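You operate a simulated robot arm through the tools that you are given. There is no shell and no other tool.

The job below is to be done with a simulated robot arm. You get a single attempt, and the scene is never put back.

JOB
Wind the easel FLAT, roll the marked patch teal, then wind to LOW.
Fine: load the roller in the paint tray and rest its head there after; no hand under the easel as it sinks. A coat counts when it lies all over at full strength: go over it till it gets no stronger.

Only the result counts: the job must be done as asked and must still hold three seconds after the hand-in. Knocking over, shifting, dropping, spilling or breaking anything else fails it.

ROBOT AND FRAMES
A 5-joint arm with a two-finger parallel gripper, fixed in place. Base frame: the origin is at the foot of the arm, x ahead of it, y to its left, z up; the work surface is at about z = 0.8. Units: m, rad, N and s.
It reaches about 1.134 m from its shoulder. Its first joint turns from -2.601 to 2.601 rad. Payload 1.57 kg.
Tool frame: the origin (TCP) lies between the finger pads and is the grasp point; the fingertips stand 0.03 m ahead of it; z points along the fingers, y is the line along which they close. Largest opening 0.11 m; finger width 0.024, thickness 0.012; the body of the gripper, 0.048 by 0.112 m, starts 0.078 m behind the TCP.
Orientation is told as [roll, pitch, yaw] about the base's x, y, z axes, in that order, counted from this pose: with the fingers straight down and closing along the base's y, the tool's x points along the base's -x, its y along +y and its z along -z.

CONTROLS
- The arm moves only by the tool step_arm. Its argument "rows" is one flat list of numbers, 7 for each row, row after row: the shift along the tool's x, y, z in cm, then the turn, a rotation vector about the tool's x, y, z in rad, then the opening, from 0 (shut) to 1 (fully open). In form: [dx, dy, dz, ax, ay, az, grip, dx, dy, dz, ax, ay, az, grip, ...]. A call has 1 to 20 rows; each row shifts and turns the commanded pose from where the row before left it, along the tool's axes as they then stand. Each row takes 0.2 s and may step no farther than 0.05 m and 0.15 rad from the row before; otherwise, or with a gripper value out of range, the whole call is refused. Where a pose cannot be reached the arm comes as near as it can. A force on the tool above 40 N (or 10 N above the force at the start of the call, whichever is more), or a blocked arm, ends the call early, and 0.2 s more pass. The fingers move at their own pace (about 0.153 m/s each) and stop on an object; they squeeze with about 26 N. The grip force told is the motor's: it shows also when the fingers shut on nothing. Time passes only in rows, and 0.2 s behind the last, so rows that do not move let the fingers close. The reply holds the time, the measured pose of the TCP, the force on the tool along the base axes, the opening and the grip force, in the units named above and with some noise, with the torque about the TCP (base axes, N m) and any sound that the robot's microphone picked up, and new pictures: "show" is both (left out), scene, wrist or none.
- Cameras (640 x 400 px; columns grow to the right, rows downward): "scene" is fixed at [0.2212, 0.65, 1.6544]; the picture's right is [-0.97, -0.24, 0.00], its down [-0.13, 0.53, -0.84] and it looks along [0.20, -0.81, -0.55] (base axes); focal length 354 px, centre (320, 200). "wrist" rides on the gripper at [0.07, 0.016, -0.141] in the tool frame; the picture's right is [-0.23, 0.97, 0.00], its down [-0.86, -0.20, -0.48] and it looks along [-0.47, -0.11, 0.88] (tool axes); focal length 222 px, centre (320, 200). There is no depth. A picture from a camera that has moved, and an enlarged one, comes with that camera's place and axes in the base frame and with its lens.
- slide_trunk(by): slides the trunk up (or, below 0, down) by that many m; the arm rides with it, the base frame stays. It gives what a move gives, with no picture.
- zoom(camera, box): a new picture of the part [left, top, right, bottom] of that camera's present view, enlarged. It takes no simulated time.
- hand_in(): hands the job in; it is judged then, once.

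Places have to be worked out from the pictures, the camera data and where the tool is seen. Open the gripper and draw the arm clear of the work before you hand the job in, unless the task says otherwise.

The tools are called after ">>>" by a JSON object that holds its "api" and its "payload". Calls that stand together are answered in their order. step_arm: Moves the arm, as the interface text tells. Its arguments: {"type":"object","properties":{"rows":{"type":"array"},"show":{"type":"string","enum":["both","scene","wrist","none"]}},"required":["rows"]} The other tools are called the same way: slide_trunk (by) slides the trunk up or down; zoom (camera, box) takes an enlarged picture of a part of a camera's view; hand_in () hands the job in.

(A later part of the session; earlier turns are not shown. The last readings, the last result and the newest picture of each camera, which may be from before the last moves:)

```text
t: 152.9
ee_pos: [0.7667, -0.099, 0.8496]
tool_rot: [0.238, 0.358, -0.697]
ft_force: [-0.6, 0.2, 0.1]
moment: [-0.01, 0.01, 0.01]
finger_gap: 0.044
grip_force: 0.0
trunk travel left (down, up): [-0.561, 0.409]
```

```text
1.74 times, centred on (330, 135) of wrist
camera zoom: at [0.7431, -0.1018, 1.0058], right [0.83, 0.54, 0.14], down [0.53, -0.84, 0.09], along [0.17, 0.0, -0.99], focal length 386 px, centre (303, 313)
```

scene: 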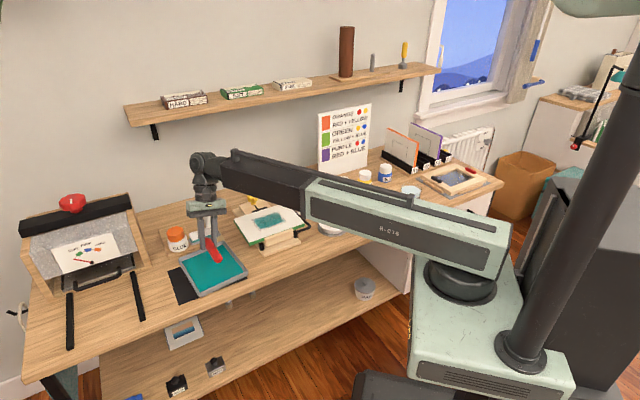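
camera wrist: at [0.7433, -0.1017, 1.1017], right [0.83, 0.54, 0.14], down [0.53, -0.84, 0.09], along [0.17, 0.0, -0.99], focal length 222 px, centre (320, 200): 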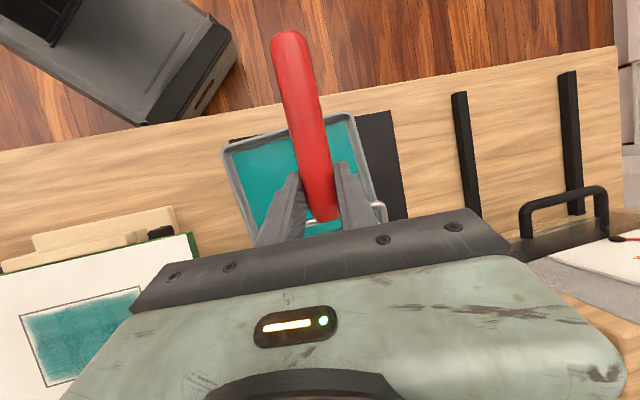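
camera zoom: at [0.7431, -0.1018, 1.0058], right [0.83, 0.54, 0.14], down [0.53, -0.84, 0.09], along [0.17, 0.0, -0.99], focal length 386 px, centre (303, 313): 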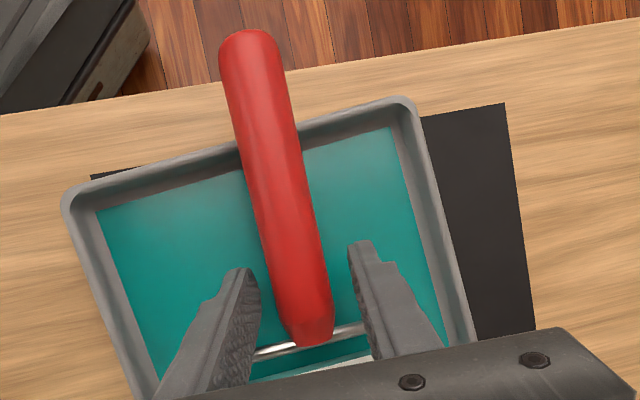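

The roller rests stably with its head in the paint and the handle on the rim. I'll raise the hand, then reorient it: roll to 0, pitch to about −0.2.

>>> {"api": "slide_trunk", "payload": {"by": 0.03}}

>>> {"api": "slide_trunk", "payload": {"by": 0.05}}

>>> {"api": "step_arm", "payload": {"rows": [0, 0, 0, 0.119, 0, 0, 0.45, 0, 0, 0, 0.119, 0, 0, 0.45, 0, 0, 0, 0, -0.14, 0, 0.45, 0, 0, 0, 0, -0.14, 0, 0.45, 0, 0, 0, 0, -0.14, 0, 0.45, 0, 0, 0, 0, -0.14, 0, 0.45, 0, 0, 0, 0, 0, 0, 0.45], "show": "both"}}

```text
t: 153.7
ee_pos: [0.768, -0.0987, 0.8788]
tool_rot: [0.24, 0.358, -0.695]
ft_force: [0.5, -0.4, 0.4]
moment: [0.02, -0.01, 0.0]
finger_gap: 0.0441
grip_force: 0.1
trunk travel left (down, up): [-0.591, 0.379]
```

```text
t: 154.6
ee_pos: [0.7682, -0.1, 0.9298]
tool_rot: [0.239, 0.357, -0.695]
ft_force: [-1.4, -0.1, -0.3]
moment: [-0.02, -0.03, -0.03]
finger_gap: 0.0437
grip_force: 0.1
trunk travel left (down, up): [-0.641, 0.329]
```

```text
t: 156.2
ee_pos: [0.7681, -0.1002, 0.9126]
tool_rot: [0.002, -0.203, -0.696]
ft_force: [0.4, 0.1, -0.2]
moment: [0.02, -0.02, -0.03]
finger_gap: 0.0493
grip_force: 0.1
out of reach, approached as far as the arm can: row 1, 3, 4, 6
trunk travel left (down, up): [-0.641, 0.329]
camera wrist: at [0.7027, -0.0239, 1.0371], right [0.8, 0.6, 0.05], down [0.44, -0.63, 0.64], along [0.42, -0.49, -0.77], focal length 222 px, centre (320, 200)
```

scene: 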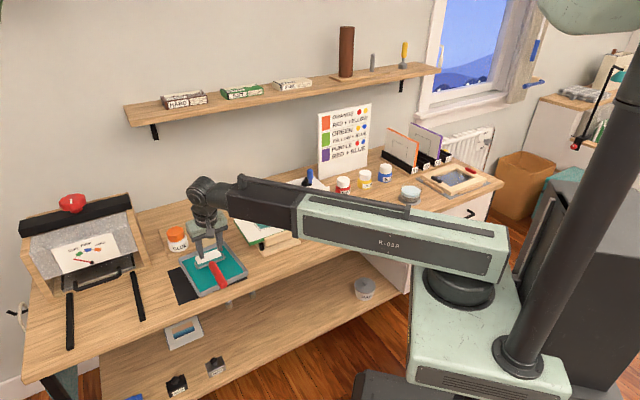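
wrist: 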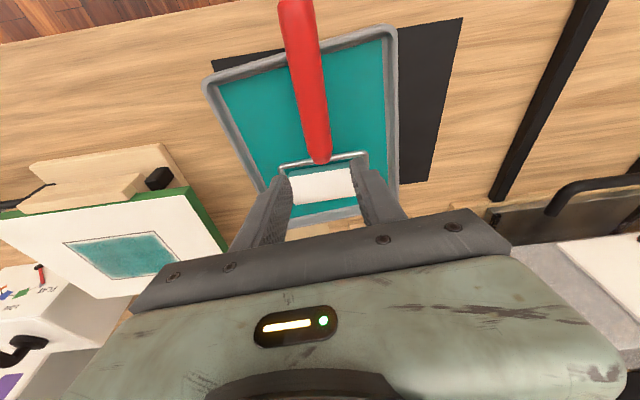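

>>> {"api": "zoom", "payload": {"camera": "wrist", "box": [240, 0, 420, 240]}}

>>> {"api": "zoom", "payload": {"camera": "scene", "box": [170, 215, 260, 300]}}

```text
1.67 times, centred on (330, 120) of wrist
camera zoom: at [0.7027, -0.0239, 1.0371], right [0.8, 0.6, 0.05], down [0.44, -0.63, 0.64], along [0.42, -0.49, -0.77], focal length 370 px, centre (303, 333)
```

zoom: 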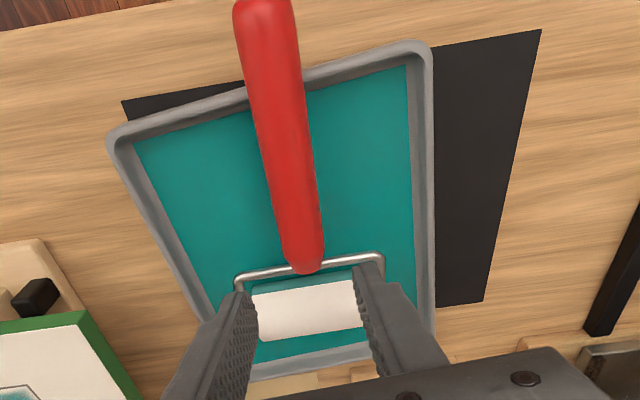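

```text
4.71 times, centred on (215, 258) of scene
camera zoom: at [0.2212, 0.65, 1.6544], right [-0.97, -0.24, 0.0], down [-0.13, 0.53, -0.84], along [0.2, -0.81, -0.55], focal length 1666 px, centre (814, -71)
```

zoom: 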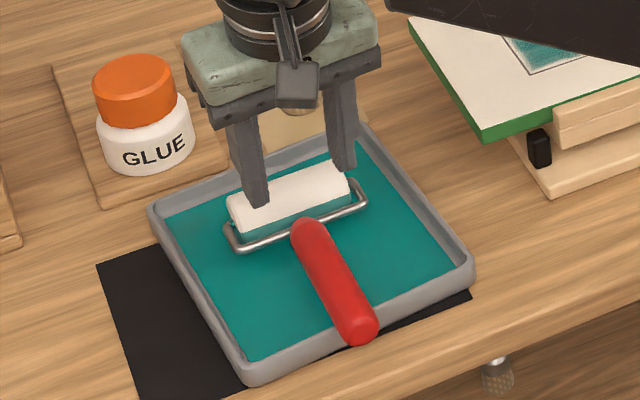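

The roller lies at about −44.7° in the tray, with the handle's head end near (0.784, −0.113). I'll align the yaw with it and move over a grip point 3 cm along the handle.

>>> {"api": "step_arm", "payload": {"rows": [0, 0, 0, 0.0169, 0, 0.0822, 0.45, 1.33, 0.19, -0.274, 0, 0, 0, 0.45, 0, 0, 0, 0, 0, 0, 0.45], "show": "none"}}

>>> {"api": "slide_trunk", "payload": {"by": -0.045}}

>>> {"api": "zoom", "payload": {"camera": "wrist", "box": [200, 40, 440, 240]}}

>>> {"api": "zoom", "payload": {"camera": "scene", "box": [175, 225, 250, 295]}}

```text
t: 157.0
ee_pos: [0.7587, -0.0893, 0.9126]
tool_rot: [0.001, -0.203, -0.779]
ft_force: [1.0, -0.7, 0.2]
moment: [0.0, 0.04, 0.05]
finger_gap: 0.0495
grip_force: 0.0
trunk travel left (down, up): [-0.641, 0.329]
```

```text
t: 157.9
ee_pos: [0.7587, -0.0889, 0.8665]
tool_rot: [0.002, -0.202, -0.78]
ft_force: [-0.2, 0.8, -0.3]
moment: [-0.01, -0.01, 0.02]
finger_gap: 0.0493
grip_force: 0.0
trunk travel left (down, up): [-0.596, 0.374]
```

```text
2.00 times, centred on (320, 140) of wrist
camera zoom: at [0.7005, -0.0079, 0.9921], right [0.84, 0.54, 0.05], down [0.39, -0.66, 0.64], along [0.37, -0.52, -0.77], focal length 444 px, centre (320, 320)
```

zoom: 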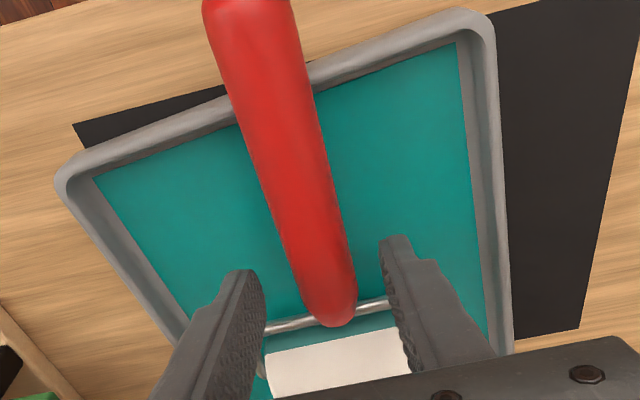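

```text
5.71 times, centred on (212, 260) of scene
camera zoom: at [0.2212, 0.65, 1.6544], right [-0.97, -0.24, 0.0], down [-0.13, 0.53, -0.84], along [0.2, -0.81, -0.55], focal length 2024 px, centre (934, -143)
```

zoom: 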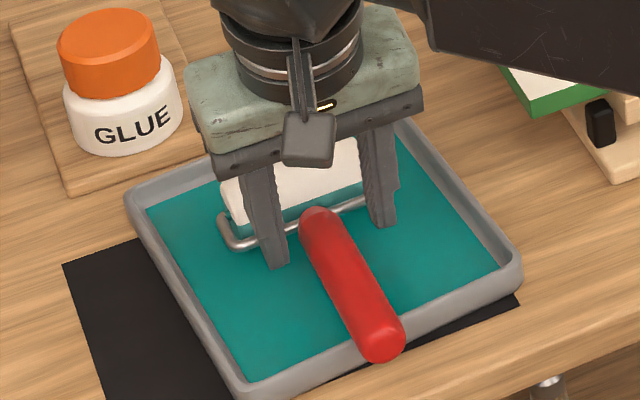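

Handle is centered and aligned between the fingers. Lower the last 2.2 cm and close.

>>> {"api": "slide_trunk", "payload": {"by": -0.016}}

>>> {"api": "slide_trunk", "payload": {"by": -0.005}}

>>> {"api": "step_arm", "payload": {"rows": [0, 0, 0, 0, 0, 0, 0.25, 0, 0, 0, 0, 0, 0, 0, 0, 0, 0, 0, 0, 0, 0, 0, 0, 0, 0, 0, 0, 0], "show": "none"}}

>>> {"api": "zoom", "payload": {"camera": "scene", "box": [175, 225, 250, 295]}}

>>> {"api": "zoom", "payload": {"camera": "wrist", "box": [200, 40, 440, 240]}}

```text
t: 158.5
ee_pos: [0.7589, -0.0891, 0.8515]
tool_rot: [0.003, -0.202, -0.779]
ft_force: [0.3, 0.5, -1.5]
moment: [0.0, -0.03, -0.01]
finger_gap: 0.0497
grip_force: 0.1
trunk travel left (down, up): [-0.58, 0.39]
```

```text
t: 159.1
ee_pos: [0.7588, -0.0881, 0.8462]
tool_rot: [0.003, -0.201, -0.781]
ft_force: [-0.1, 0.4, 0.8]
moment: [-0.01, 0.01, 0.01]
finger_gap: 0.0497
grip_force: 0.1
trunk travel left (down, up): [-0.575, 0.395]
```

```text
t: 160.1
ee_pos: [0.7589, -0.0875, 0.8472]
tool_rot: [0.002, -0.201, -0.78]
ft_force: [0.3, -0.1, 0.5]
moment: [-0.07, 0.05, -0.37]
finger_gap: 0.0242
grip_force: 26.3
trunk travel left (down, up): [-0.575, 0.395]
```

```text
5.71 times, centred on (212, 260) of scene
camera zoom: at [0.2212, 0.65, 1.6544], right [-0.97, -0.24, 0.0], down [-0.13, 0.53, -0.84], along [0.2, -0.81, -0.55], focal length 2024 px, centre (934, -143)
```

zoom: 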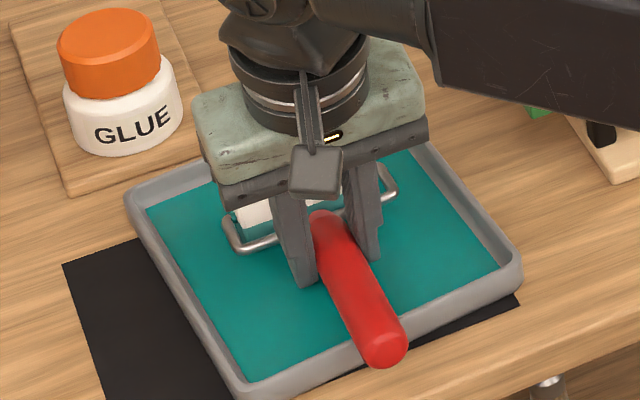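

```text
2.00 times, centred on (320, 140) of wrist
camera zoom: at [0.7005, -0.0079, 0.9712], right [0.84, 0.54, 0.05], down [0.39, -0.66, 0.64], along [0.37, -0.52, -0.77], focal length 444 px, centre (320, 320)
```

zoom: 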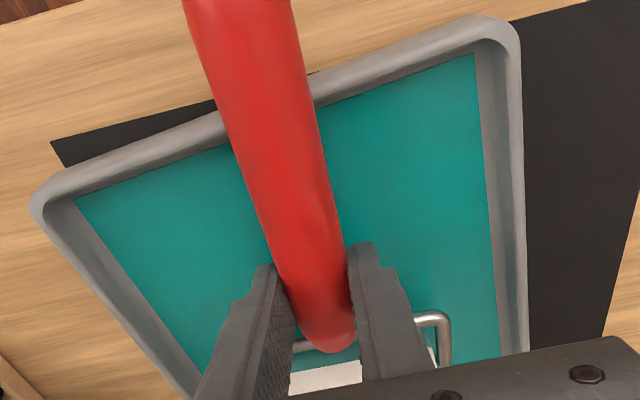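

Gripped at 24.2 mm. Lift clear of the tray, then bring the tool upright so the head tilts down relative to the hand.

>>> {"api": "slide_trunk", "payload": {"by": 0.07}}

>>> {"api": "step_arm", "payload": {"rows": [0, 0, 0, 0, 0.1, 0, 0, 0, 0, 0, 0, 0.1, 0, 0, 0, 0, 0, 0, 0, 0, 0], "show": "both"}}

>>> {"api": "zoom", "payload": {"camera": "scene", "box": [165, 200, 255, 290]}}

>>> {"api": "zoom", "payload": {"camera": "wrist", "box": [200, 40, 440, 240]}}

```text
t: 161.1
ee_pos: [0.7592, -0.0879, 0.9165]
tool_rot: [0.002, -0.203, -0.78]
ft_force: [0.5, -0.3, -0.5]
moment: [0.02, 0.05, -0.22]
finger_gap: 0.0234
grip_force: 26.1
trunk travel left (down, up): [-0.645, 0.325]
```

```text
t: 161.9
ee_pos: [0.7592, -0.09, 0.9111]
tool_rot: [0.001, -0.003, -0.78]
ft_force: [0.0, -1.5, -2.0]
moment: [0.04, -0.01, 0.01]
finger_gap: 0.0245
grip_force: 25.7
out of reach, approached as far as the arm can: row 1
trunk travel left (down, up): [-0.645, 0.325]
camera wrist: at [0.7198, -0.0272, 1.0529], right [0.85, 0.53, 0.0], down [0.47, -0.74, 0.48], along [0.26, -0.41, -0.88], focal length 222 px, centre (320, 200)
```

scene: 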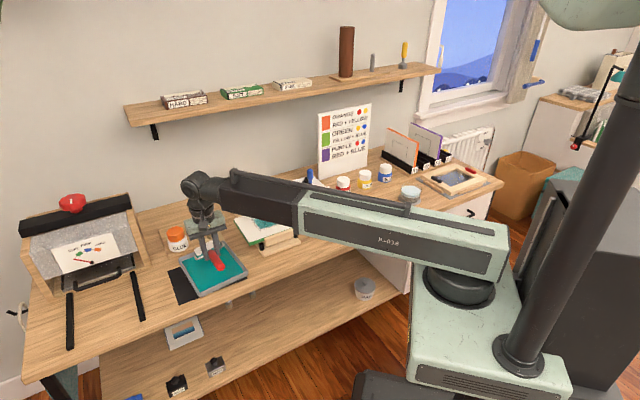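
wrist: 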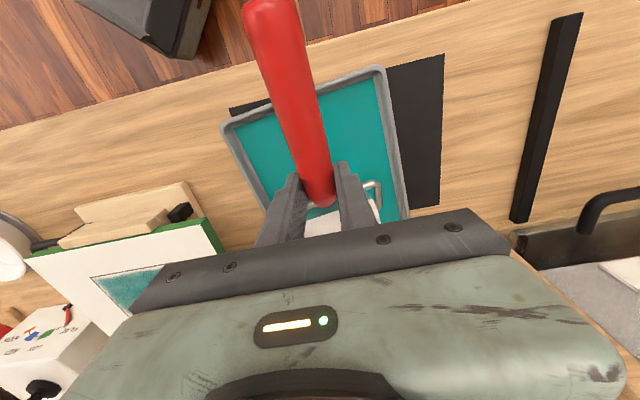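

```text
4.44 times, centred on (210, 245) of scene
camera zoom: at [0.2212, 0.65, 1.6544], right [-0.97, -0.24, 0.0], down [-0.13, 0.53, -0.84], along [0.2, -0.81, -0.55], focal length 1574 px, centre (809, 0)
```

zoom: 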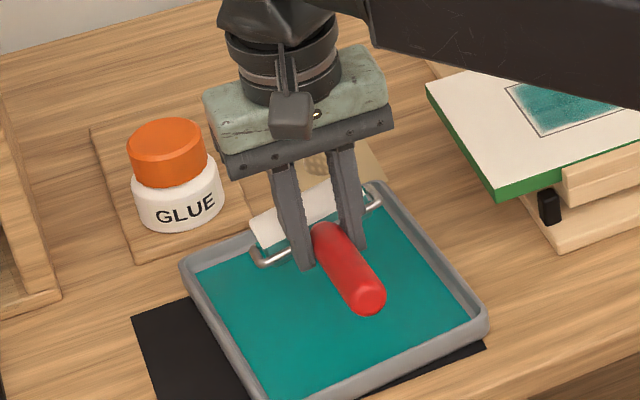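

```text
2.00 times, centred on (320, 140) of wrist
camera zoom: at [0.7198, -0.0272, 1.0529], right [0.85, 0.53, 0.0], down [0.47, -0.74, 0.48], along [0.26, -0.41, -0.88], focal length 444 px, centre (320, 320)
```

zoom: 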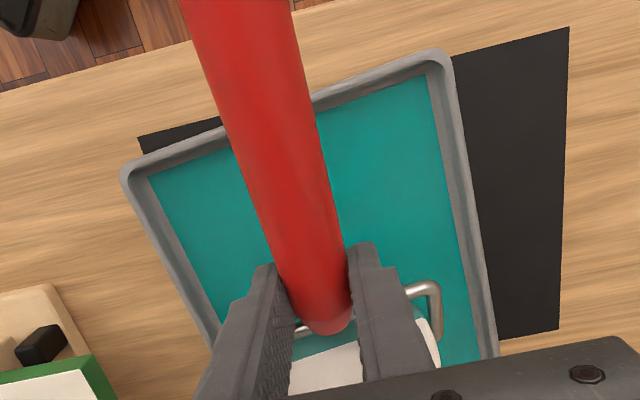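

The head hangs down from an upright hand, but again sits rolled about 0.2 rad with its +e1 end low. I'll roll the tool to level it and touch the paint to verify.

>>> {"api": "step_arm", "payload": {"rows": [0, 0, 0, -0.11, 0, 0, 0, 0, 0, 0, -0.11, 0, 0, 0, 0, 0, 0, 0, 0, 0, 0], "show": "none"}}

>>> {"api": "zoom", "payload": {"camera": "scene", "box": [165, 200, 255, 290]}}

>>> {"api": "slide_trunk", "payload": {"by": -0.05}}

>>> {"api": "zoom", "payload": {"camera": "scene", "box": [185, 230, 235, 275]}}

```text
t: 162.7
ee_pos: [0.7601, -0.0871, 0.9185]
tool_rot: [0.222, -0.003, -0.78]
ft_force: [0.6, 0.6, -1.6]
moment: [-0.01, -0.02, -0.01]
finger_gap: 0.025
grip_force: 25.6
out of reach, approached as far as the arm can: row 2
trunk travel left (down, up): [-0.645, 0.325]
```

```text
4.44 times, centred on (210, 245) of scene
camera zoom: at [0.2212, 0.65, 1.6544], right [-0.97, -0.24, 0.0], down [-0.13, 0.53, -0.84], along [0.2, -0.81, -0.55], focal length 1574 px, centre (809, 0)
```

zoom: 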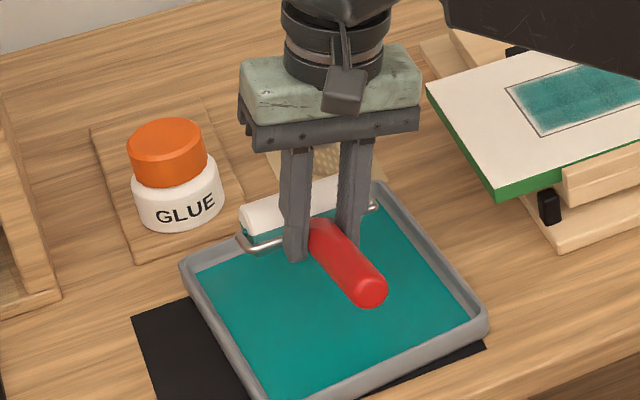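

```text
t: 163.7
ee_pos: [0.7593, -0.0882, 0.8675]
tool_rot: [0.22, -0.001, -0.781]
ft_force: [-0.2, -0.5, -1.8]
moment: [0.0, 0.01, 0.0]
finger_gap: 0.0244
grip_force: 26.1
trunk travel left (down, up): [-0.595, 0.375]
```

```text
8.89 times, centred on (210, 252) of scene
camera zoom: at [0.2212, 0.65, 1.6544], right [-0.97, -0.24, 0.0], down [-0.13, 0.53, -0.84], along [0.2, -0.81, -0.55], focal length 3148 px, centre (1298, -267)
```

zoom: 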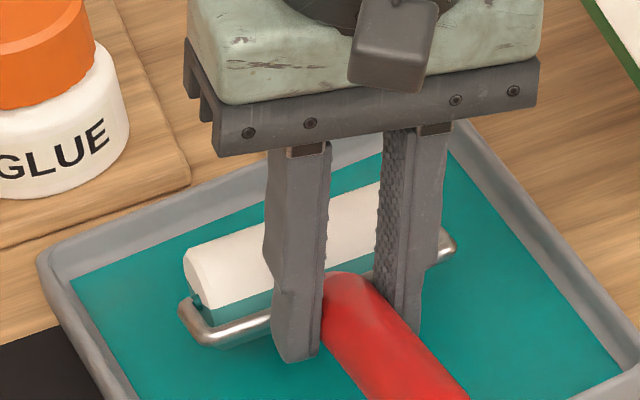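

Near level now. Lower to contact.

>>> {"api": "slide_trunk", "payload": {"by": -0.006}}

>>> {"api": "slide_trunk", "payload": {"by": -0.002}}

>>> {"api": "slide_trunk", "payload": {"by": -0.001}}

>>> {"api": "slide_trunk", "payload": {"by": -0.001}}

```text
t: 164.2
ee_pos: [0.7592, -0.0878, 0.8617]
tool_rot: [0.22, 0.0, -0.78]
ft_force: [0.8, -0.7, -1.0]
moment: [0.0, 0.05, -0.04]
finger_gap: 0.0248
grip_force: 25.9
trunk travel left (down, up): [-0.589, 0.381]
```

```text
t: 164.7
ee_pos: [0.7589, -0.0877, 0.8598]
tool_rot: [0.221, -0.002, -0.779]
ft_force: [0.0, -0.1, -2.0]
moment: [0.0, 0.01, 0.0]
finger_gap: 0.0247
grip_force: 25.8
trunk travel left (down, up): [-0.587, 0.383]
```

```text
t: 165.2
ee_pos: [0.7584, -0.0897, 0.859]
tool_rot: [0.222, -0.003, -0.781]
ft_force: [0.7, 0.2, 2.1]
moment: [-0.21, -0.06, 0.06]
finger_gap: 0.0251
grip_force: 26.2
trunk travel left (down, up): [-0.586, 0.384]
```

```text
t: 165.8
ee_pos: [0.7579, -0.0886, 0.8586]
tool_rot: [0.22, -0.001, -0.781]
ft_force: [0.6, 2.1, 4.0]
moment: [-0.19, -0.08, 0.07]
finger_gap: 0.0246
grip_force: 26.3
trunk travel left (down, up): [-0.585, 0.385]
```

The load has shifted to the other end, so I over-rolled slightly. Correct by +0.035 rad with a small lift, and re-touch.

>>> {"api": "slide_trunk", "payload": {"by": 0.002}}

>>> {"api": "step_arm", "payload": {"rows": [0, 0, 0, 0.035, 0, 0, 0, 0, 0, 0, 0, 0, 0, 0], "show": "none"}}

>>> {"api": "slide_trunk", "payload": {"by": -0.001}}

>>> {"api": "slide_trunk", "payload": {"by": -0.001}}

```text
t: 166.3
ee_pos: [0.7591, -0.0883, 0.8592]
tool_rot: [0.222, -0.003, -0.781]
ft_force: [0.6, 1.1, -2.1]
moment: [0.05, 0.02, 0.01]
finger_gap: 0.0245
grip_force: 26.1
trunk travel left (down, up): [-0.587, 0.383]
```

```text
t: 166.9
ee_pos: [0.7597, -0.0878, 0.8584]
tool_rot: [0.187, -0.004, -0.78]
ft_force: [3.0, 0.1, 4.3]
moment: [0.05, -0.54, 0.05]
finger_gap: 0.0248
grip_force: 26.1
trunk travel left (down, up): [-0.587, 0.383]
```

```text
t: 167.4
ee_pos: [0.7586, -0.0891, 0.8583]
tool_rot: [0.19, -0.003, -0.78]
ft_force: [2.3, 0.9, 7.1]
moment: [0.04, -0.64, 0.1]
finger_gap: 0.0248
grip_force: 25.8
trunk travel left (down, up): [-0.586, 0.384]
```

```text
t: 167.9
ee_pos: [0.7581, -0.0875, 0.8567]
tool_rot: [0.186, -0.004, -0.779]
ft_force: [1.7, 0.4, 12.1]
moment: [-0.3, -0.76, 0.03]
finger_gap: 0.0249
grip_force: 25.7
trunk travel left (down, up): [-0.585, 0.385]
```

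Between the two is right: I'll set the roll to about 0.2, ease off, and roll in the paint to load.

>>> {"api": "slide_trunk", "payload": {"by": 0.002}}

>>> {"api": "step_arm", "payload": {"rows": [0, 0, 0, -0.014, 0, 0, 0, 0, 0, 0, 0, 0, 0, 0], "show": "none"}}

>>> {"api": "slide_trunk", "payload": {"by": -0.0015}}

>>> {"api": "slide_trunk", "payload": {"by": -0.0005}}

```text
t: 168.4
ee_pos: [0.7596, -0.0885, 0.8576]
tool_rot: [0.185, -0.002, -0.781]
ft_force: [-0.1, -0.1, -1.2]
moment: [0.03, 0.02, 0.01]
finger_gap: 0.0246
grip_force: 25.8
trunk travel left (down, up): [-0.587, 0.383]
```

```text
t: 169.0
ee_pos: [0.7592, -0.0897, 0.8591]
tool_rot: [0.201, -0.001, -0.781]
ft_force: [0.7, -0.2, -0.9]
moment: [0.01, 0.05, -0.01]
finger_gap: 0.0247
grip_force: 26.2
trunk travel left (down, up): [-0.587, 0.383]
```

```text
t: 169.5
ee_pos: [0.7605, -0.0883, 0.8576]
tool_rot: [0.2, -0.002, -0.778]
ft_force: [0.2, -0.7, -0.1]
moment: [0.02, -0.01, -0.02]
finger_gap: 0.0248
grip_force: 26.0
trunk travel left (down, up): [-0.585, 0.385]
```

```text
t: 170.0
ee_pos: [0.7593, -0.0886, 0.8566]
tool_rot: [0.201, -0.003, -0.777]
ft_force: [1.9, 0.7, 3.4]
moment: [-0.05, -0.29, 0.04]
finger_gap: 0.0246
grip_force: 26.1
trunk travel left (down, up): [-0.585, 0.385]
```

Light 5 N contact. Roll in the paint a few centimetres each way to load, then lift.

>>> {"api": "step_arm", "payload": {"rows": [-1, 0, 0, 0, 0, 0, 0, -1, 0, 0, 0, 0, 0, 0, -1, 0, 0, 0, 0, 0, 0, 1, 0, 0, 0, 0, 0, 0, 1, 0, 0, 0, 0, 0, 0, 1, 0, 0, 0, 0, 0, 0, 1, 0, 0, 0, 0, 0, 0, -1, 0, 0, 0, 0, 0, 0], "show": "none"}}

>>> {"api": "zoom", "payload": {"camera": "scene", "box": [175, 225, 250, 295]}}

>>> {"api": "slide_trunk", "payload": {"by": 0.1}}

```text
t: 171.8
ee_pos: [0.759, -0.0884, 0.8575]
tool_rot: [0.2, -0.001, -0.781]
ft_force: [-2.2, -0.3, 0.6]
moment: [0.06, -0.08, 0.04]
finger_gap: 0.0244
grip_force: 26.6
trunk travel left (down, up): [-0.585, 0.385]
```

```text
5.71 times, centred on (212, 260) of scene
camera zoom: at [0.2212, 0.65, 1.6544], right [-0.97, -0.24, 0.0], down [-0.13, 0.53, -0.84], along [0.2, -0.81, -0.55], focal length 2024 px, centre (934, -143)
```

zoom: 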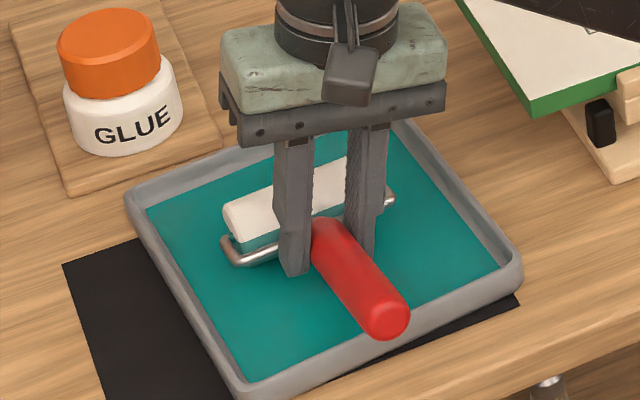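

```text
t: 173.2
ee_pos: [0.7588, -0.0882, 0.9567]
tool_rot: [0.199, -0.001, -0.779]
ft_force: [0.6, 0.9, -1.7]
moment: [-0.01, -0.03, -0.01]
finger_gap: 0.025
grip_force: 25.6
trunk travel left (down, up): [-0.685, 0.285]
```

Loaded. Move over to the left lane's front edge on the easel and lower.

>>> {"api": "step_arm", "payload": {"rows": [0.01, -4.363, -0.885, 0, 0, 0, 0, 0.01, -4.363, -0.885, 0, 0, 0, 0, 0.01, -4.363, -0.885, 0, 0, 0, 0, 0.01, -4.363, -0.885, 0, 0, 0, 0, 0.01, -4.363, -0.885, 0, 0, 0, 0, 0, 0, 0, 0, 0, 0, 0], "show": "scene"}}

>>> {"api": "slide_trunk", "payload": {"by": -0.035}}

>>> {"api": "zoom", "payload": {"camera": "scene", "box": [235, 185, 315, 245]}}

```text
t: 174.6
ee_pos: [0.601, -0.2462, 0.9563]
tool_rot: [0.201, -0.002, -0.781]
ft_force: [0.0, 0.6, -1.5]
moment: [0.01, 0.0, -0.01]
finger_gap: 0.0243
grip_force: 25.6
trunk travel left (down, up): [-0.685, 0.285]
```

scene: 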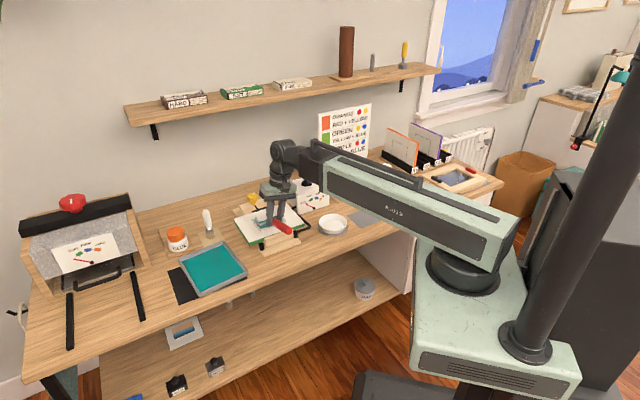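

```text
t: 175.3
ee_pos: [0.6012, -0.2462, 0.9223]
tool_rot: [0.2, -0.002, -0.78]
ft_force: [-0.3, 0.4, -1.6]
moment: [0.01, 0.01, -0.04]
finger_gap: 0.0245
grip_force: 26.0
trunk travel left (down, up): [-0.65, 0.32]
```

```text
6.67 times, centred on (275, 215) of scene
camera zoom: at [0.2212, 0.65, 1.6544], right [-0.97, -0.24, 0.0], down [-0.13, 0.53, -0.84], along [0.2, -0.81, -0.55], focal length 2361 px, centre (620, 100)
```

zoom: 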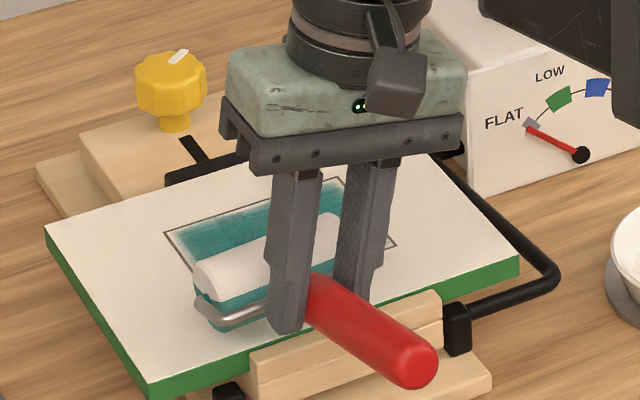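

>>> {"api": "slide_trunk", "payload": {"by": -0.006}}

>>> {"api": "slide_trunk", "payload": {"by": -0.001}}

>>> {"api": "slide_trunk", "payload": {"by": -0.001}}

>>> {"api": "slide_trunk", "payload": {"by": -0.001}}

```text
t: 175.9
ee_pos: [0.6023, -0.245, 0.9157]
tool_rot: [0.201, -0.001, -0.781]
ft_force: [-0.1, -0.2, -1.8]
moment: [0.02, 0.02, -0.03]
finger_gap: 0.0248
grip_force: 25.8
trunk travel left (down, up): [-0.644, 0.326]
```

```text
t: 176.4
ee_pos: [0.6015, -0.2449, 0.9139]
tool_rot: [0.201, -0.002, -0.78]
ft_force: [0.2, -0.7, -0.9]
moment: [0.02, 0.01, -0.02]
finger_gap: 0.0246
grip_force: 26.1
trunk travel left (down, up): [-0.643, 0.327]
```

```text
t: 176.9
ee_pos: [0.6012, -0.2456, 0.9135]
tool_rot: [0.2, 0.0, -0.78]
ft_force: [-0.1, 0.0, -1.9]
moment: [0.04, -0.02, -0.01]
finger_gap: 0.0244
grip_force: 26.1
trunk travel left (down, up): [-0.642, 0.328]
```

```text
t: 177.4
ee_pos: [0.6021, -0.2459, 0.9126]
tool_rot: [0.201, -0.002, -0.781]
ft_force: [0.0, 0.1, -1.6]
moment: [0.03, 0.0, -0.04]
finger_gap: 0.0248
grip_force: 26.1
trunk travel left (down, up): [-0.641, 0.329]
```

>>> {"api": "slide_trunk", "payload": {"by": -0.001}}

>>> {"api": "slide_trunk", "payload": {"by": -0.001}}

>>> {"api": "slide_trunk", "payload": {"by": -0.001}}

```text
t: 177.9
ee_pos: [0.6018, -0.2455, 0.9112]
tool_rot: [0.202, -0.003, -0.78]
ft_force: [1.2, -0.7, 5.5]
moment: [-0.05, -0.52, -0.02]
finger_gap: 0.0244
grip_force: 25.9
trunk travel left (down, up): [-0.64, 0.33]
```

```text
t: 178.4
ee_pos: [0.601, -0.2462, 0.9114]
tool_rot: [0.201, -0.004, -0.779]
ft_force: [0.0, -1.7, 11.1]
moment: [-0.29, -0.65, -0.03]
finger_gap: 0.0244
grip_force: 25.7
trunk travel left (down, up): [-0.639, 0.331]
```

```text
t: 178.9
ee_pos: [0.6011, -0.2453, 0.9109]
tool_rot: [0.202, -0.004, -0.781]
ft_force: [-0.7, -0.1, 11.7]
moment: [-0.28, -0.64, -0.02]
finger_gap: 0.0247
grip_force: 26.4
trunk travel left (down, up): [-0.638, 0.332]
```

Ease off 1 mm, then a forward and back cycle in the left lane with a small pitch correction.

>>> {"api": "slide_trunk", "payload": {"by": 0.001}}

>>> {"api": "step_arm", "payload": {"rows": [-0.8, 0, 0, 0, -0.0018, 0, 0, -0.8, 0, 0, 0, -0.0018, 0, 0, -0.8, 0, 0, 0, -0.0018, 0, 0, -0.8, 0, 0, 0, -0.0018, 0, 0, -0.8, 0, 0, 0, -0.0018, 0, 0, -0.8, 0, 0, 0, -0.0018, 0, 0, -0.8, 0, 0, 0, -0.0018, 0, 0, -0.8, 0, 0, 0, -0.0018, 0, 0, -0.8, 0, 0, 0, -0.0018, 0, 0, -0.8, 0, 0, 0, -0.0018, 0, 0, -0.8, 0, 0, 0, -0.0018, 0, 0, -0.8, 0, 0, 0, -0.0018, 0, 0, -0.8, 0, 0, 0, -0.0018, 0, 0], "show": "none"}}

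>>> {"api": "zoom", "payload": {"camera": "scene", "box": [245, 190, 310, 240]}}

>>> {"api": "step_arm", "payload": {"rows": [1.733, 0, 0, 0, 0.0039, 0, 0, 1.733, 0, 0, 0, 0.0039, 0, 0, 1.733, 0, 0, 0, 0.0039, 0, 0, 1.733, 0, 0, 0, 0.0039, 0, 0, 1.733, 0, 0, 0, 0.0039, 0, 0, 1.733, 0, 0, 0, 0.0039, 0, 0], "show": "none"}}

```text
t: 179.5
ee_pos: [0.6015, -0.2451, 0.9104]
tool_rot: [0.2, -0.003, -0.781]
ft_force: [-0.3, -0.1, 0.2]
moment: [0.01, -0.14, 0.05]
finger_gap: 0.0247
grip_force: 26.2
trunk travel left (down, up): [-0.639, 0.331]
```

```text
t: 182.3
ee_pos: [0.675, -0.3188, 0.9118]
tool_rot: [0.201, -0.026, -0.784]
ft_force: [0.0, 0.2, -0.7]
moment: [0.01, -0.03, 0.01]
finger_gap: 0.0246
grip_force: 26.6
trunk travel left (down, up): [-0.639, 0.331]
```

```text
8.00 times, centred on (278, 215) of scene
camera zoom: at [0.2212, 0.65, 1.6544], right [-0.97, -0.24, 0.0], down [-0.13, 0.53, -0.84], along [0.2, -0.81, -0.55], focal length 2833 px, centre (660, 80)
```

zoom: 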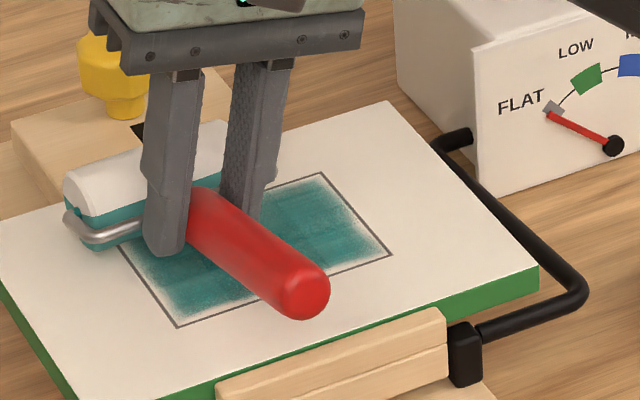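

```text
t: 183.7
ee_pos: [0.6005, -0.245, 0.9107]
tool_rot: [0.2, -0.002, -0.78]
ft_force: [-0.5, 0.9, 2.3]
moment: [0.01, -0.19, 0.05]
finger_gap: 0.0245
grip_force: 26.3
trunk travel left (down, up): [-0.639, 0.331]
```

Contact was a bit light at the back. Lower half a millimetre, use less compensation, and repeat.

>>> {"api": "slide_trunk", "payload": {"by": -0.0006}}

>>> {"api": "step_arm", "payload": {"rows": [-0.8, 0, 0, 0, -0.0012, 0, 0, -0.8, 0, 0, 0, -0.0012, 0, 0, -0.8, 0, 0, 0, -0.0012, 0, 0, -0.8, 0, 0, 0, -0.0012, 0, 0, -0.8, 0, 0, 0, -0.0012, 0, 0, -0.8, 0, 0, 0, -0.0012, 0, 0, -0.8, 0, 0, 0, -0.0012, 0, 0, -0.8, 0, 0, 0, -0.0012, 0, 0, -0.8, 0, 0, 0, -0.0012, 0, 0, -0.8, 0, 0, 0, -0.0012, 0, 0, -0.8, 0, 0, 0, -0.0012, 0, 0, -0.8, 0, 0, 0, -0.0012, 0, 0, -0.8, 0, 0, 0, -0.0012, 0, 0], "show": "none"}}

>>> {"api": "zoom", "payload": {"camera": "scene", "box": [245, 190, 310, 240]}}

>>> {"api": "step_arm", "payload": {"rows": [1.733, 0, 0, 0, 0.0026, 0, 0, 1.733, 0, 0, 0, 0.0026, 0, 0, 1.733, 0, 0, 0, 0.0026, 0, 0, 1.733, 0, 0, 0, 0.0026, 0, 0, 1.733, 0, 0, 0, 0.0026, 0, 0, 1.733, 0, 0, 0, 0.0026, 0, 0], "show": "none"}}

```text
t: 184.2
ee_pos: [0.6018, -0.2439, 0.9097]
tool_rot: [0.201, -0.001, -0.78]
ft_force: [-1.4, 0.0, 4.9]
moment: [0.07, -0.4, 0.09]
finger_gap: 0.0246
grip_force: 26.6
trunk travel left (down, up): [-0.638, 0.332]
```

```text
t: 187.0
ee_pos: [0.6747, -0.3187, 0.9104]
tool_rot: [0.201, -0.018, -0.784]
ft_force: [0.2, 0.4, 2.1]
moment: [0.01, -0.26, 0.03]
finger_gap: 0.0248
grip_force: 26.5
trunk travel left (down, up): [-0.638, 0.332]
```

```text
8.00 times, centred on (278, 215) of scene
camera zoom: at [0.2212, 0.65, 1.6544], right [-0.97, -0.24, 0.0], down [-0.13, 0.53, -0.84], along [0.2, -0.81, -0.55], focal length 2833 px, centre (660, 80)
```

zoom: 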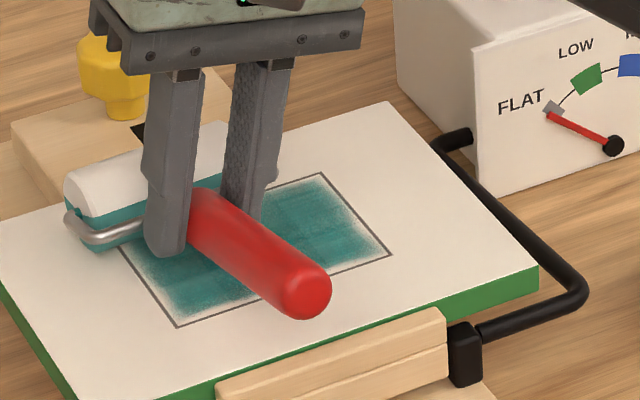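

```text
t: 188.4
ee_pos: [0.6005, -0.2445, 0.909]
tool_rot: [0.2, -0.003, -0.781]
ft_force: [-1.8, 0.6, 2.2]
moment: [0.02, -0.21, 0.01]
finger_gap: 0.0247
grip_force: 25.8
trunk travel left (down, up): [-0.638, 0.332]
```

The moment shows the +e1 end carrying the load, so I'll roll another −0.02 rad and re-check the contact.

>>> {"api": "step_arm", "payload": {"rows": [0, 0, 0, -0.02, 0, 0, 0, 0, 0, 0, 0, 0, 0, 0], "show": "none"}}

>>> {"api": "slide_trunk", "payload": {"by": -0.001}}

>>> {"api": "slide_trunk", "payload": {"by": -0.0005}}

```text
t: 189.0
ee_pos: [0.6011, -0.2452, 0.9119]
tool_rot: [0.22, -0.002, -0.781]
ft_force: [0.6, -0.4, -2.7]
moment: [0.0, 0.02, 0.0]
finger_gap: 0.0248
grip_force: 26.1
trunk travel left (down, up): [-0.638, 0.332]
```

```text
t: 189.5
ee_pos: [0.6005, -0.2449, 0.9103]
tool_rot: [0.219, -0.001, -0.78]
ft_force: [1.6, 0.4, 1.8]
moment: [-0.22, -0.04, 0.03]
finger_gap: 0.0245
grip_force: 25.5
trunk travel left (down, up): [-0.637, 0.333]
```

```text
t: 190.0
ee_pos: [0.6023, -0.2461, 0.9095]
tool_rot: [0.22, -0.003, -0.78]
ft_force: [0.5, 0.6, 5.4]
moment: [-0.19, -0.28, 0.01]
finger_gap: 0.0245
grip_force: 25.8
trunk travel left (down, up): [-0.637, 0.333]
```

Balanced now at about 7 N. Another cycle in the left lane.

>>> {"api": "step_arm", "payload": {"rows": [-0.8, 0, 0, 0, -0.0012, 0, 0, -0.8, 0, 0, 0, -0.0012, 0, 0, -0.8, 0, 0, 0, -0.0012, 0, 0, -0.8, 0, 0, 0, -0.0012, 0, 0, -0.8, 0, 0, 0, -0.0012, 0, 0, -0.8, 0, 0, 0, -0.0012, 0, 0, -0.8, 0, 0, 0, -0.0012, 0, 0, -0.8, 0, 0, 0, -0.0012, 0, 0, -0.8, 0, 0, 0, -0.0012, 0, 0, -0.8, 0, 0, 0, -0.0012, 0, 0, -0.8, 0, 0, 0, -0.0012, 0, 0, -0.8, 0, 0, 0, -0.0012, 0, 0, -0.8, 0, 0, 0, -0.0012, 0, 0], "show": "none"}}

>>> {"api": "zoom", "payload": {"camera": "scene", "box": [245, 190, 310, 240]}}

>>> {"api": "step_arm", "payload": {"rows": [1.733, 0, 0, 0, 0.0026, 0, 0, 1.733, 0, 0, 0, 0.0026, 0, 0, 1.733, 0, 0, 0, 0.0026, 0, 0, 1.733, 0, 0, 0, 0.0026, 0, 0, 1.733, 0, 0, 0, 0.0026, 0, 0, 1.733, 0, 0, 0, 0.0026, 0, 0], "show": "none"}}

```text
t: 192.8
ee_pos: [0.6742, -0.318, 0.9097]
tool_rot: [0.221, -0.019, -0.782]
ft_force: [0.9, 0.8, -1.1]
moment: [0.02, -0.09, 0.02]
finger_gap: 0.0247
grip_force: 26.1
trunk travel left (down, up): [-0.637, 0.333]
```

```text
8.00 times, centred on (278, 215) of scene
camera zoom: at [0.2212, 0.65, 1.6544], right [-0.97, -0.24, 0.0], down [-0.13, 0.53, -0.84], along [0.2, -0.81, -0.55], focal length 2833 px, centre (660, 80)
```

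zoom: 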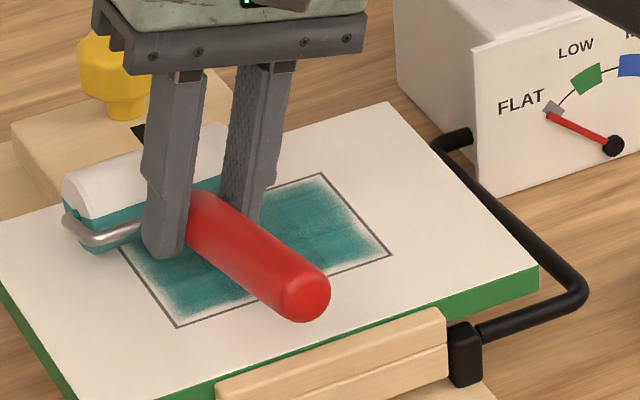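

```text
t: 194.2
ee_pos: [0.6015, -0.2436, 0.9095]
tool_rot: [0.219, -0.001, -0.782]
ft_force: [0.1, -0.7, 2.2]
moment: [-0.05, -0.24, -0.02]
finger_gap: 0.0247
grip_force: 25.9
trunk travel left (down, up): [-0.637, 0.333]
```

Too much compensation now. Repeat with none.

>>> {"api": "step_arm", "payload": {"rows": [-0.8, 0, 0, 0, 0, 0, 0, -0.8, 0, 0, 0, 0, 0, 0, -0.8, 0, 0, 0, 0, 0, 0, -0.8, 0, 0, 0, 0, 0, 0, -0.8, 0, 0, 0, 0, 0, 0, -0.8, 0, 0, 0, 0, 0, 0, -0.8, 0, 0, 0, 0, 0, 0, -0.8, 0, 0, 0, 0, 0, 0, -0.8, 0, 0, 0, 0, 0, 0, -0.8, 0, 0, 0, 0, 0, 0, -0.8, 0, 0, 0, 0, 0, 0, -0.8, 0, 0, 0, 0, 0, 0, -0.8, 0, 0, 0, 0, 0, 0], "show": "none"}}

>>> {"api": "step_arm", "payload": {"rows": [1.733, 0, 0, 0, 0, 0, 0, 1.733, 0, 0, 0, 0, 0, 0, 1.733, 0, 0, 0, 0, 0, 0, 1.733, 0, 0, 0, 0, 0, 0, 1.733, 0, 0, 0, 0, 0, 0, 1.733, 0, 0, 0, 0, 0, 0], "show": "none"}}

>>> {"api": "zoom", "payload": {"camera": "scene", "box": [245, 190, 310, 240]}}

```text
t: 197.0
ee_pos: [0.6767, -0.3182, 0.9103]
tool_rot: [0.22, -0.003, -0.779]
ft_force: [-1.5, 1.6, 4.5]
moment: [-0.02, -0.24, 0.0]
finger_gap: 0.0245
grip_force: 26.2
trunk travel left (down, up): [-0.637, 0.333]
```

```text
t: 198.4
ee_pos: [0.6021, -0.2445, 0.9088]
tool_rot: [0.22, -0.003, -0.78]
ft_force: [0.1, 0.9, 0.3]
moment: [0.04, -0.12, 0.02]
finger_gap: 0.0245
grip_force: 26.3
trunk travel left (down, up): [-0.637, 0.333]
```

```text
8.00 times, centred on (278, 215) of scene
camera zoom: at [0.2212, 0.65, 1.6544], right [-0.97, -0.24, 0.0], down [-0.13, 0.53, -0.84], along [0.2, -0.81, -0.55], focal length 2833 px, centre (660, 80)
```

zoom: 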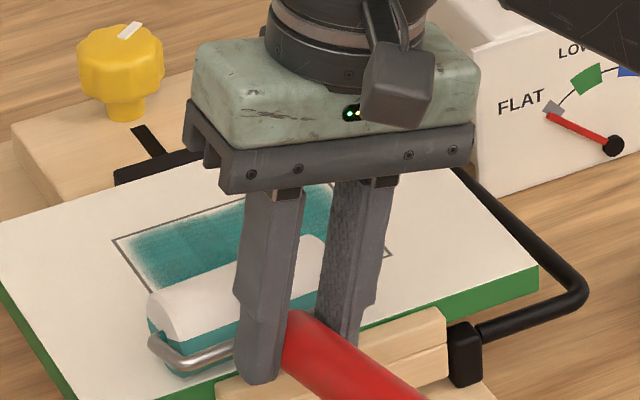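

Stable at about 5 N with no compensation. Now shift to the right lane (4.8 cm) and do cycles there.

>>> {"api": "slide_trunk", "payload": {"by": 0.003}}

>>> {"api": "step_arm", "payload": {"rows": [0, -2.342, -0.523, 0, 0, 0, 0, 0, -2.342, -0.523, 0, 0, 0, 0, 0, 0, 0, 0, 0, 0, 0], "show": "none"}}

>>> {"api": "slide_trunk", "payload": {"by": -0.003}}

>>> {"api": "slide_trunk", "payload": {"by": -0.0005}}

```text
t: 198.9
ee_pos: [0.6025, -0.2444, 0.9119]
tool_rot: [0.22, -0.001, -0.781]
ft_force: [0.3, -0.1, -1.9]
moment: [-0.02, 0.02, 0.01]
finger_gap: 0.0245
grip_force: 26.4
trunk travel left (down, up): [-0.64, 0.33]
```

```text
t: 199.7
ee_pos: [0.5697, -0.2796, 0.9126]
tool_rot: [0.219, -0.004, -0.781]
ft_force: [-0.2, 0.3, -2.2]
moment: [0.01, 0.02, 0.03]
finger_gap: 0.0245
grip_force: 26.2
trunk travel left (down, up): [-0.64, 0.33]
```

```text
t: 200.2
ee_pos: [0.5685, -0.2801, 0.9101]
tool_rot: [0.22, -0.004, -0.781]
ft_force: [-0.1, -1.4, 1.8]
moment: [-0.02, -0.17, -0.03]
finger_gap: 0.0246
grip_force: 25.7
trunk travel left (down, up): [-0.637, 0.333]
```

```text
t: 200.7
ee_pos: [0.5687, -0.2799, 0.9088]
tool_rot: [0.219, -0.004, -0.781]
ft_force: [1.0, -0.8, 6.3]
moment: [-0.12, -0.47, -0.06]
finger_gap: 0.0247
grip_force: 26.5
trunk travel left (down, up): [-0.636, 0.334]
```

Good, about 8 N. Two forward and back cycles in the right lane.

>>> {"api": "step_arm", "payload": {"rows": [-0.8, 0, 0, 0, 0, 0, 0, -0.8, 0, 0, 0, 0, 0, 0, -0.8, 0, 0, 0, 0, 0, 0, -0.8, 0, 0, 0, 0, 0, 0, -0.8, 0, 0, 0, 0, 0, 0, -0.8, 0, 0, 0, 0, 0, 0, -0.8, 0, 0, 0, 0, 0, 0, -0.8, 0, 0, 0, 0, 0, 0, -0.8, 0, 0, 0, 0, 0, 0, -0.8, 0, 0, 0, 0, 0, 0, -0.8, 0, 0, 0, 0, 0, 0, -0.8, 0, 0, 0, 0, 0, 0, -0.8, 0, 0, 0, 0, 0, 0], "show": "none"}}

>>> {"api": "zoom", "payload": {"camera": "scene", "box": [245, 190, 310, 240]}}

>>> {"api": "step_arm", "payload": {"rows": [1.3, 0, 0, 0, 0, 0, 0, 1.3, 0, 0, 0, 0, 0, 0, 1.3, 0, 0, 0, 0, 0, 0, 1.3, 0, 0, 0, 0, 0, 0, 1.3, 0, 0, 0, 0, 0, 0, 1.3, 0, 0, 0, 0, 0, 0, 1.3, 0, 0, 0, 0, 0, 0, 1.3, 0, 0, 0, 0, 0, 0], "show": "none"}}

>>> {"api": "step_arm", "payload": {"rows": [-0.8, 0, 0, 0, 0, 0, 0, -0.8, 0, 0, 0, 0, 0, 0, -0.8, 0, 0, 0, 0, 0, 0, -0.8, 0, 0, 0, 0, 0, 0, -0.8, 0, 0, 0, 0, 0, 0, -0.8, 0, 0, 0, 0, 0, 0, -0.8, 0, 0, 0, 0, 0, 0, -0.8, 0, 0, 0, 0, 0, 0, -0.8, 0, 0, 0, 0, 0, 0, -0.8, 0, 0, 0, 0, 0, 0, -0.8, 0, 0, 0, 0, 0, 0, -0.8, 0, 0, 0, 0, 0, 0, -0.8, 0, 0, 0, 0, 0, 0], "show": "none"}}

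>>> {"api": "zoom", "payload": {"camera": "scene", "box": [245, 190, 310, 240]}}

```text
t: 203.5
ee_pos: [0.6423, -0.3523, 0.9101]
tool_rot: [0.219, -0.003, -0.782]
ft_force: [-1.7, 1.8, 3.9]
moment: [-0.03, -0.25, 0.03]
finger_gap: 0.0243
grip_force: 25.6
trunk travel left (down, up): [-0.636, 0.334]
```

```text
8.00 times, centred on (278, 215) of scene
camera zoom: at [0.2212, 0.65, 1.6544], right [-0.97, -0.24, 0.0], down [-0.13, 0.53, -0.84], along [0.2, -0.81, -0.55], focal length 2833 px, centre (660, 80)
```

zoom: 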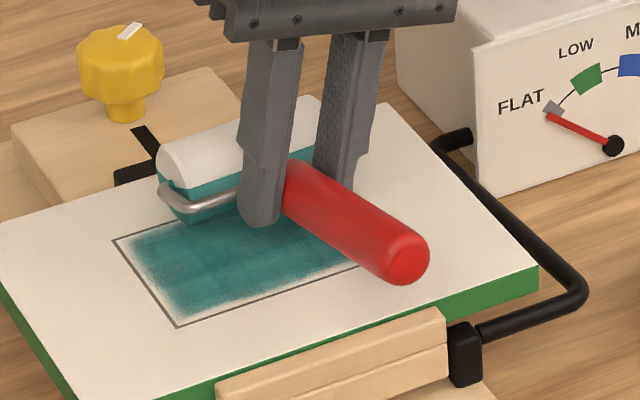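

```text
t: 205.3
ee_pos: [0.5681, -0.2788, 0.9093]
tool_rot: [0.22, -0.002, -0.779]
ft_force: [0.0, -0.2, 2.5]
moment: [-0.03, -0.21, 0.04]
finger_gap: 0.0247
grip_force: 26.0
trunk travel left (down, up): [-0.636, 0.334]
```

```text
t: 208.1
ee_pos: [0.6429, -0.353, 0.9093]
tool_rot: [0.219, -0.001, -0.779]
ft_force: [-0.5, 1.6, 0.4]
moment: [0.04, -0.14, 0.03]
finger_gap: 0.0246
grip_force: 26.1
trunk travel left (down, up): [-0.636, 0.334]
```

```text
8.00 times, centred on (278, 215) of scene
camera zoom: at [0.2212, 0.65, 1.6544], right [-0.97, -0.24, 0.0], down [-0.13, 0.53, -0.84], along [0.2, -0.81, -0.55], focal length 2833 px, centre (660, 80)
```

zoom: 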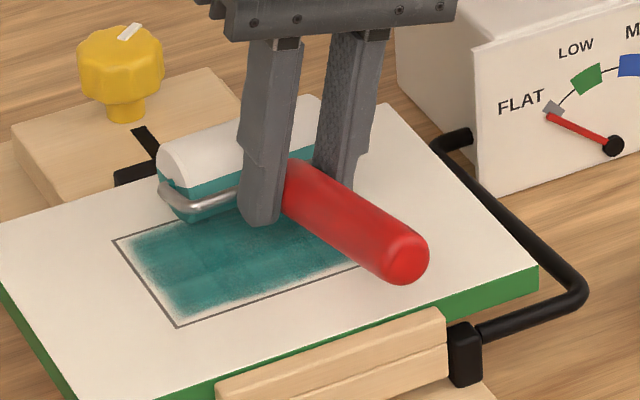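

The color seems to be leveling off. I'll lift clear and take a close, unobstructed look at the whole patch.

>>> {"api": "slide_trunk", "payload": {"by": 0.06}}

>>> {"api": "step_arm", "payload": {"rows": [3, 4.0, 0.9, 0, 0, 0, 0, 3, 4.0, 0.9, 0, 0, 0, 0, 3, 4.0, 0.9, 0, 0, 0, 0, 0, 4.0, 0.9, 0, 0, 0, 0, 0, 0, 0, 0, 0, 0, 0], "show": "both"}}

>>> {"api": "zoom", "payload": {"camera": "scene", "box": [250, 200, 300, 232]}}

>>> {"api": "zoom", "payload": {"camera": "wrist", "box": [60, 120, 300, 270]}}

```text
t: 209.1
ee_pos: [0.6428, -0.3517, 0.9686]
tool_rot: [0.22, -0.002, -0.78]
ft_force: [-0.8, -0.1, -2.3]
moment: [0.01, -0.01, 0.0]
finger_gap: 0.0246
grip_force: 26.1
trunk travel left (down, up): [-0.696, 0.274]
```

```text
refused: row 1 steps farther than a row can; nothing moved
```

```text
12.50 times, centred on (275, 216) of scene
camera zoom: at [0.2212, 0.65, 1.6544], right [-0.97, -0.24, 0.0], down [-0.13, 0.53, -0.84], along [0.2, -0.81, -0.55], focal length 4426 px, centre (882, 0)
```

zoom: 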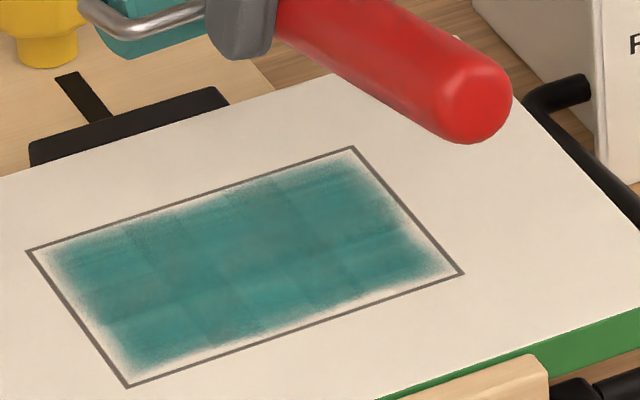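

```text
2.67 times, centred on (180, 195) of wrist
camera zoom: at [0.5815, -0.3133, 1.1102], right [0.83, 0.52, 0.21], down [0.4, -0.81, 0.43], along [0.39, -0.27, -0.88], focal length 592 px, centre (693, 213)
```

zoom: 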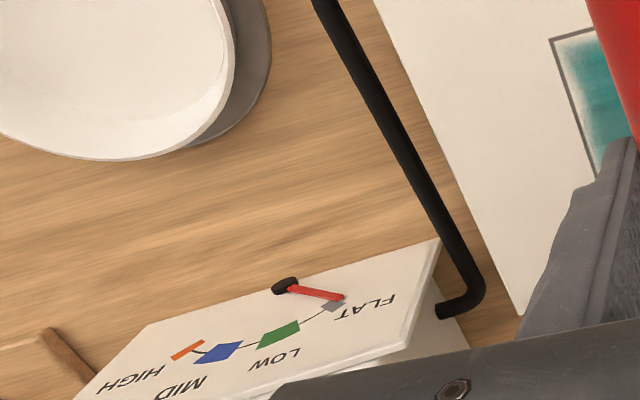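

The patch is evenly covered but slightly uneven in tone toward the edges. I'll reload once more and keep going over it, then compare against this view.

>>> {"api": "step_arm", "payload": {"rows": [1.467, 3.748, 0.837, 0, 0, 0, 0, 1.467, 3.748, 0.837, 0, 0, 0, 0, 1.467, 3.748, 0.837, 0, 0, 0, 0, 1.467, 3.748, 0.837, 0, 0, 0, 0, 1.467, 3.748, 0.837, 0, 0, 0, 0, 1.467, 3.748, 0.837, 0, 0, 0, 0, 1.467, 3.748, 0.837, 0, 0, 0, 0, 0, 0, 0, 0, 0, 0, 0], "show": "scene"}}

>>> {"api": "slide_trunk", "payload": {"by": -0.105}}

>>> {"api": "slide_trunk", "payload": {"by": -0.006}}

>>> {"api": "slide_trunk", "payload": {"by": -0.002}}

```text
t: 210.9
ee_pos: [0.7589, -0.088, 0.9698]
tool_rot: [0.219, -0.001, -0.781]
ft_force: [-0.1, 0.6, -1.5]
moment: [0.0, 0.01, 0.02]
finger_gap: 0.0246
grip_force: 26.3
trunk travel left (down, up): [-0.696, 0.274]
```

scene: 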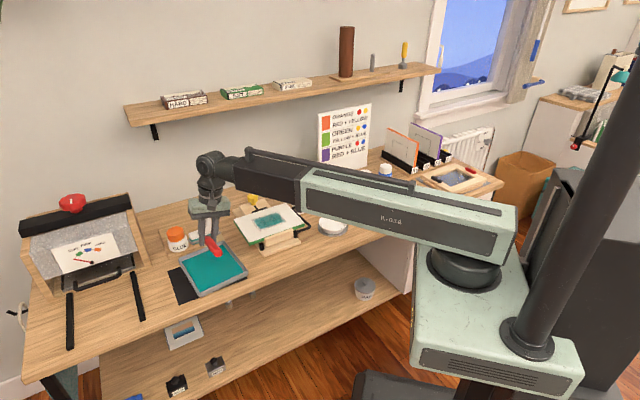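

```text
t: 212.3
ee_pos: [0.7597, -0.0898, 0.8638]
tool_rot: [0.218, -0.002, -0.781]
ft_force: [-1.0, 0.4, -1.5]
moment: [0.0, 0.03, 0.0]
finger_gap: 0.0247
grip_force: 26.0
trunk travel left (down, up): [-0.591, 0.379]
```

```text
t: 212.8
ee_pos: [0.7587, -0.0892, 0.858]
tool_rot: [0.219, -0.004, -0.78]
ft_force: [0.2, -0.4, -1.6]
moment: [-0.03, 0.02, 0.02]
finger_gap: 0.0246
grip_force: 25.8
trunk travel left (down, up): [-0.585, 0.385]
```

```text
t: 213.4
ee_pos: [0.7592, -0.0904, 0.8555]
tool_rot: [0.217, 0.0, -0.781]
ft_force: [0.1, 0.7, -1.4]
moment: [0.0, 0.0, 0.02]
finger_gap: 0.0248
grip_force: 25.6
trunk travel left (down, up): [-0.583, 0.387]
```

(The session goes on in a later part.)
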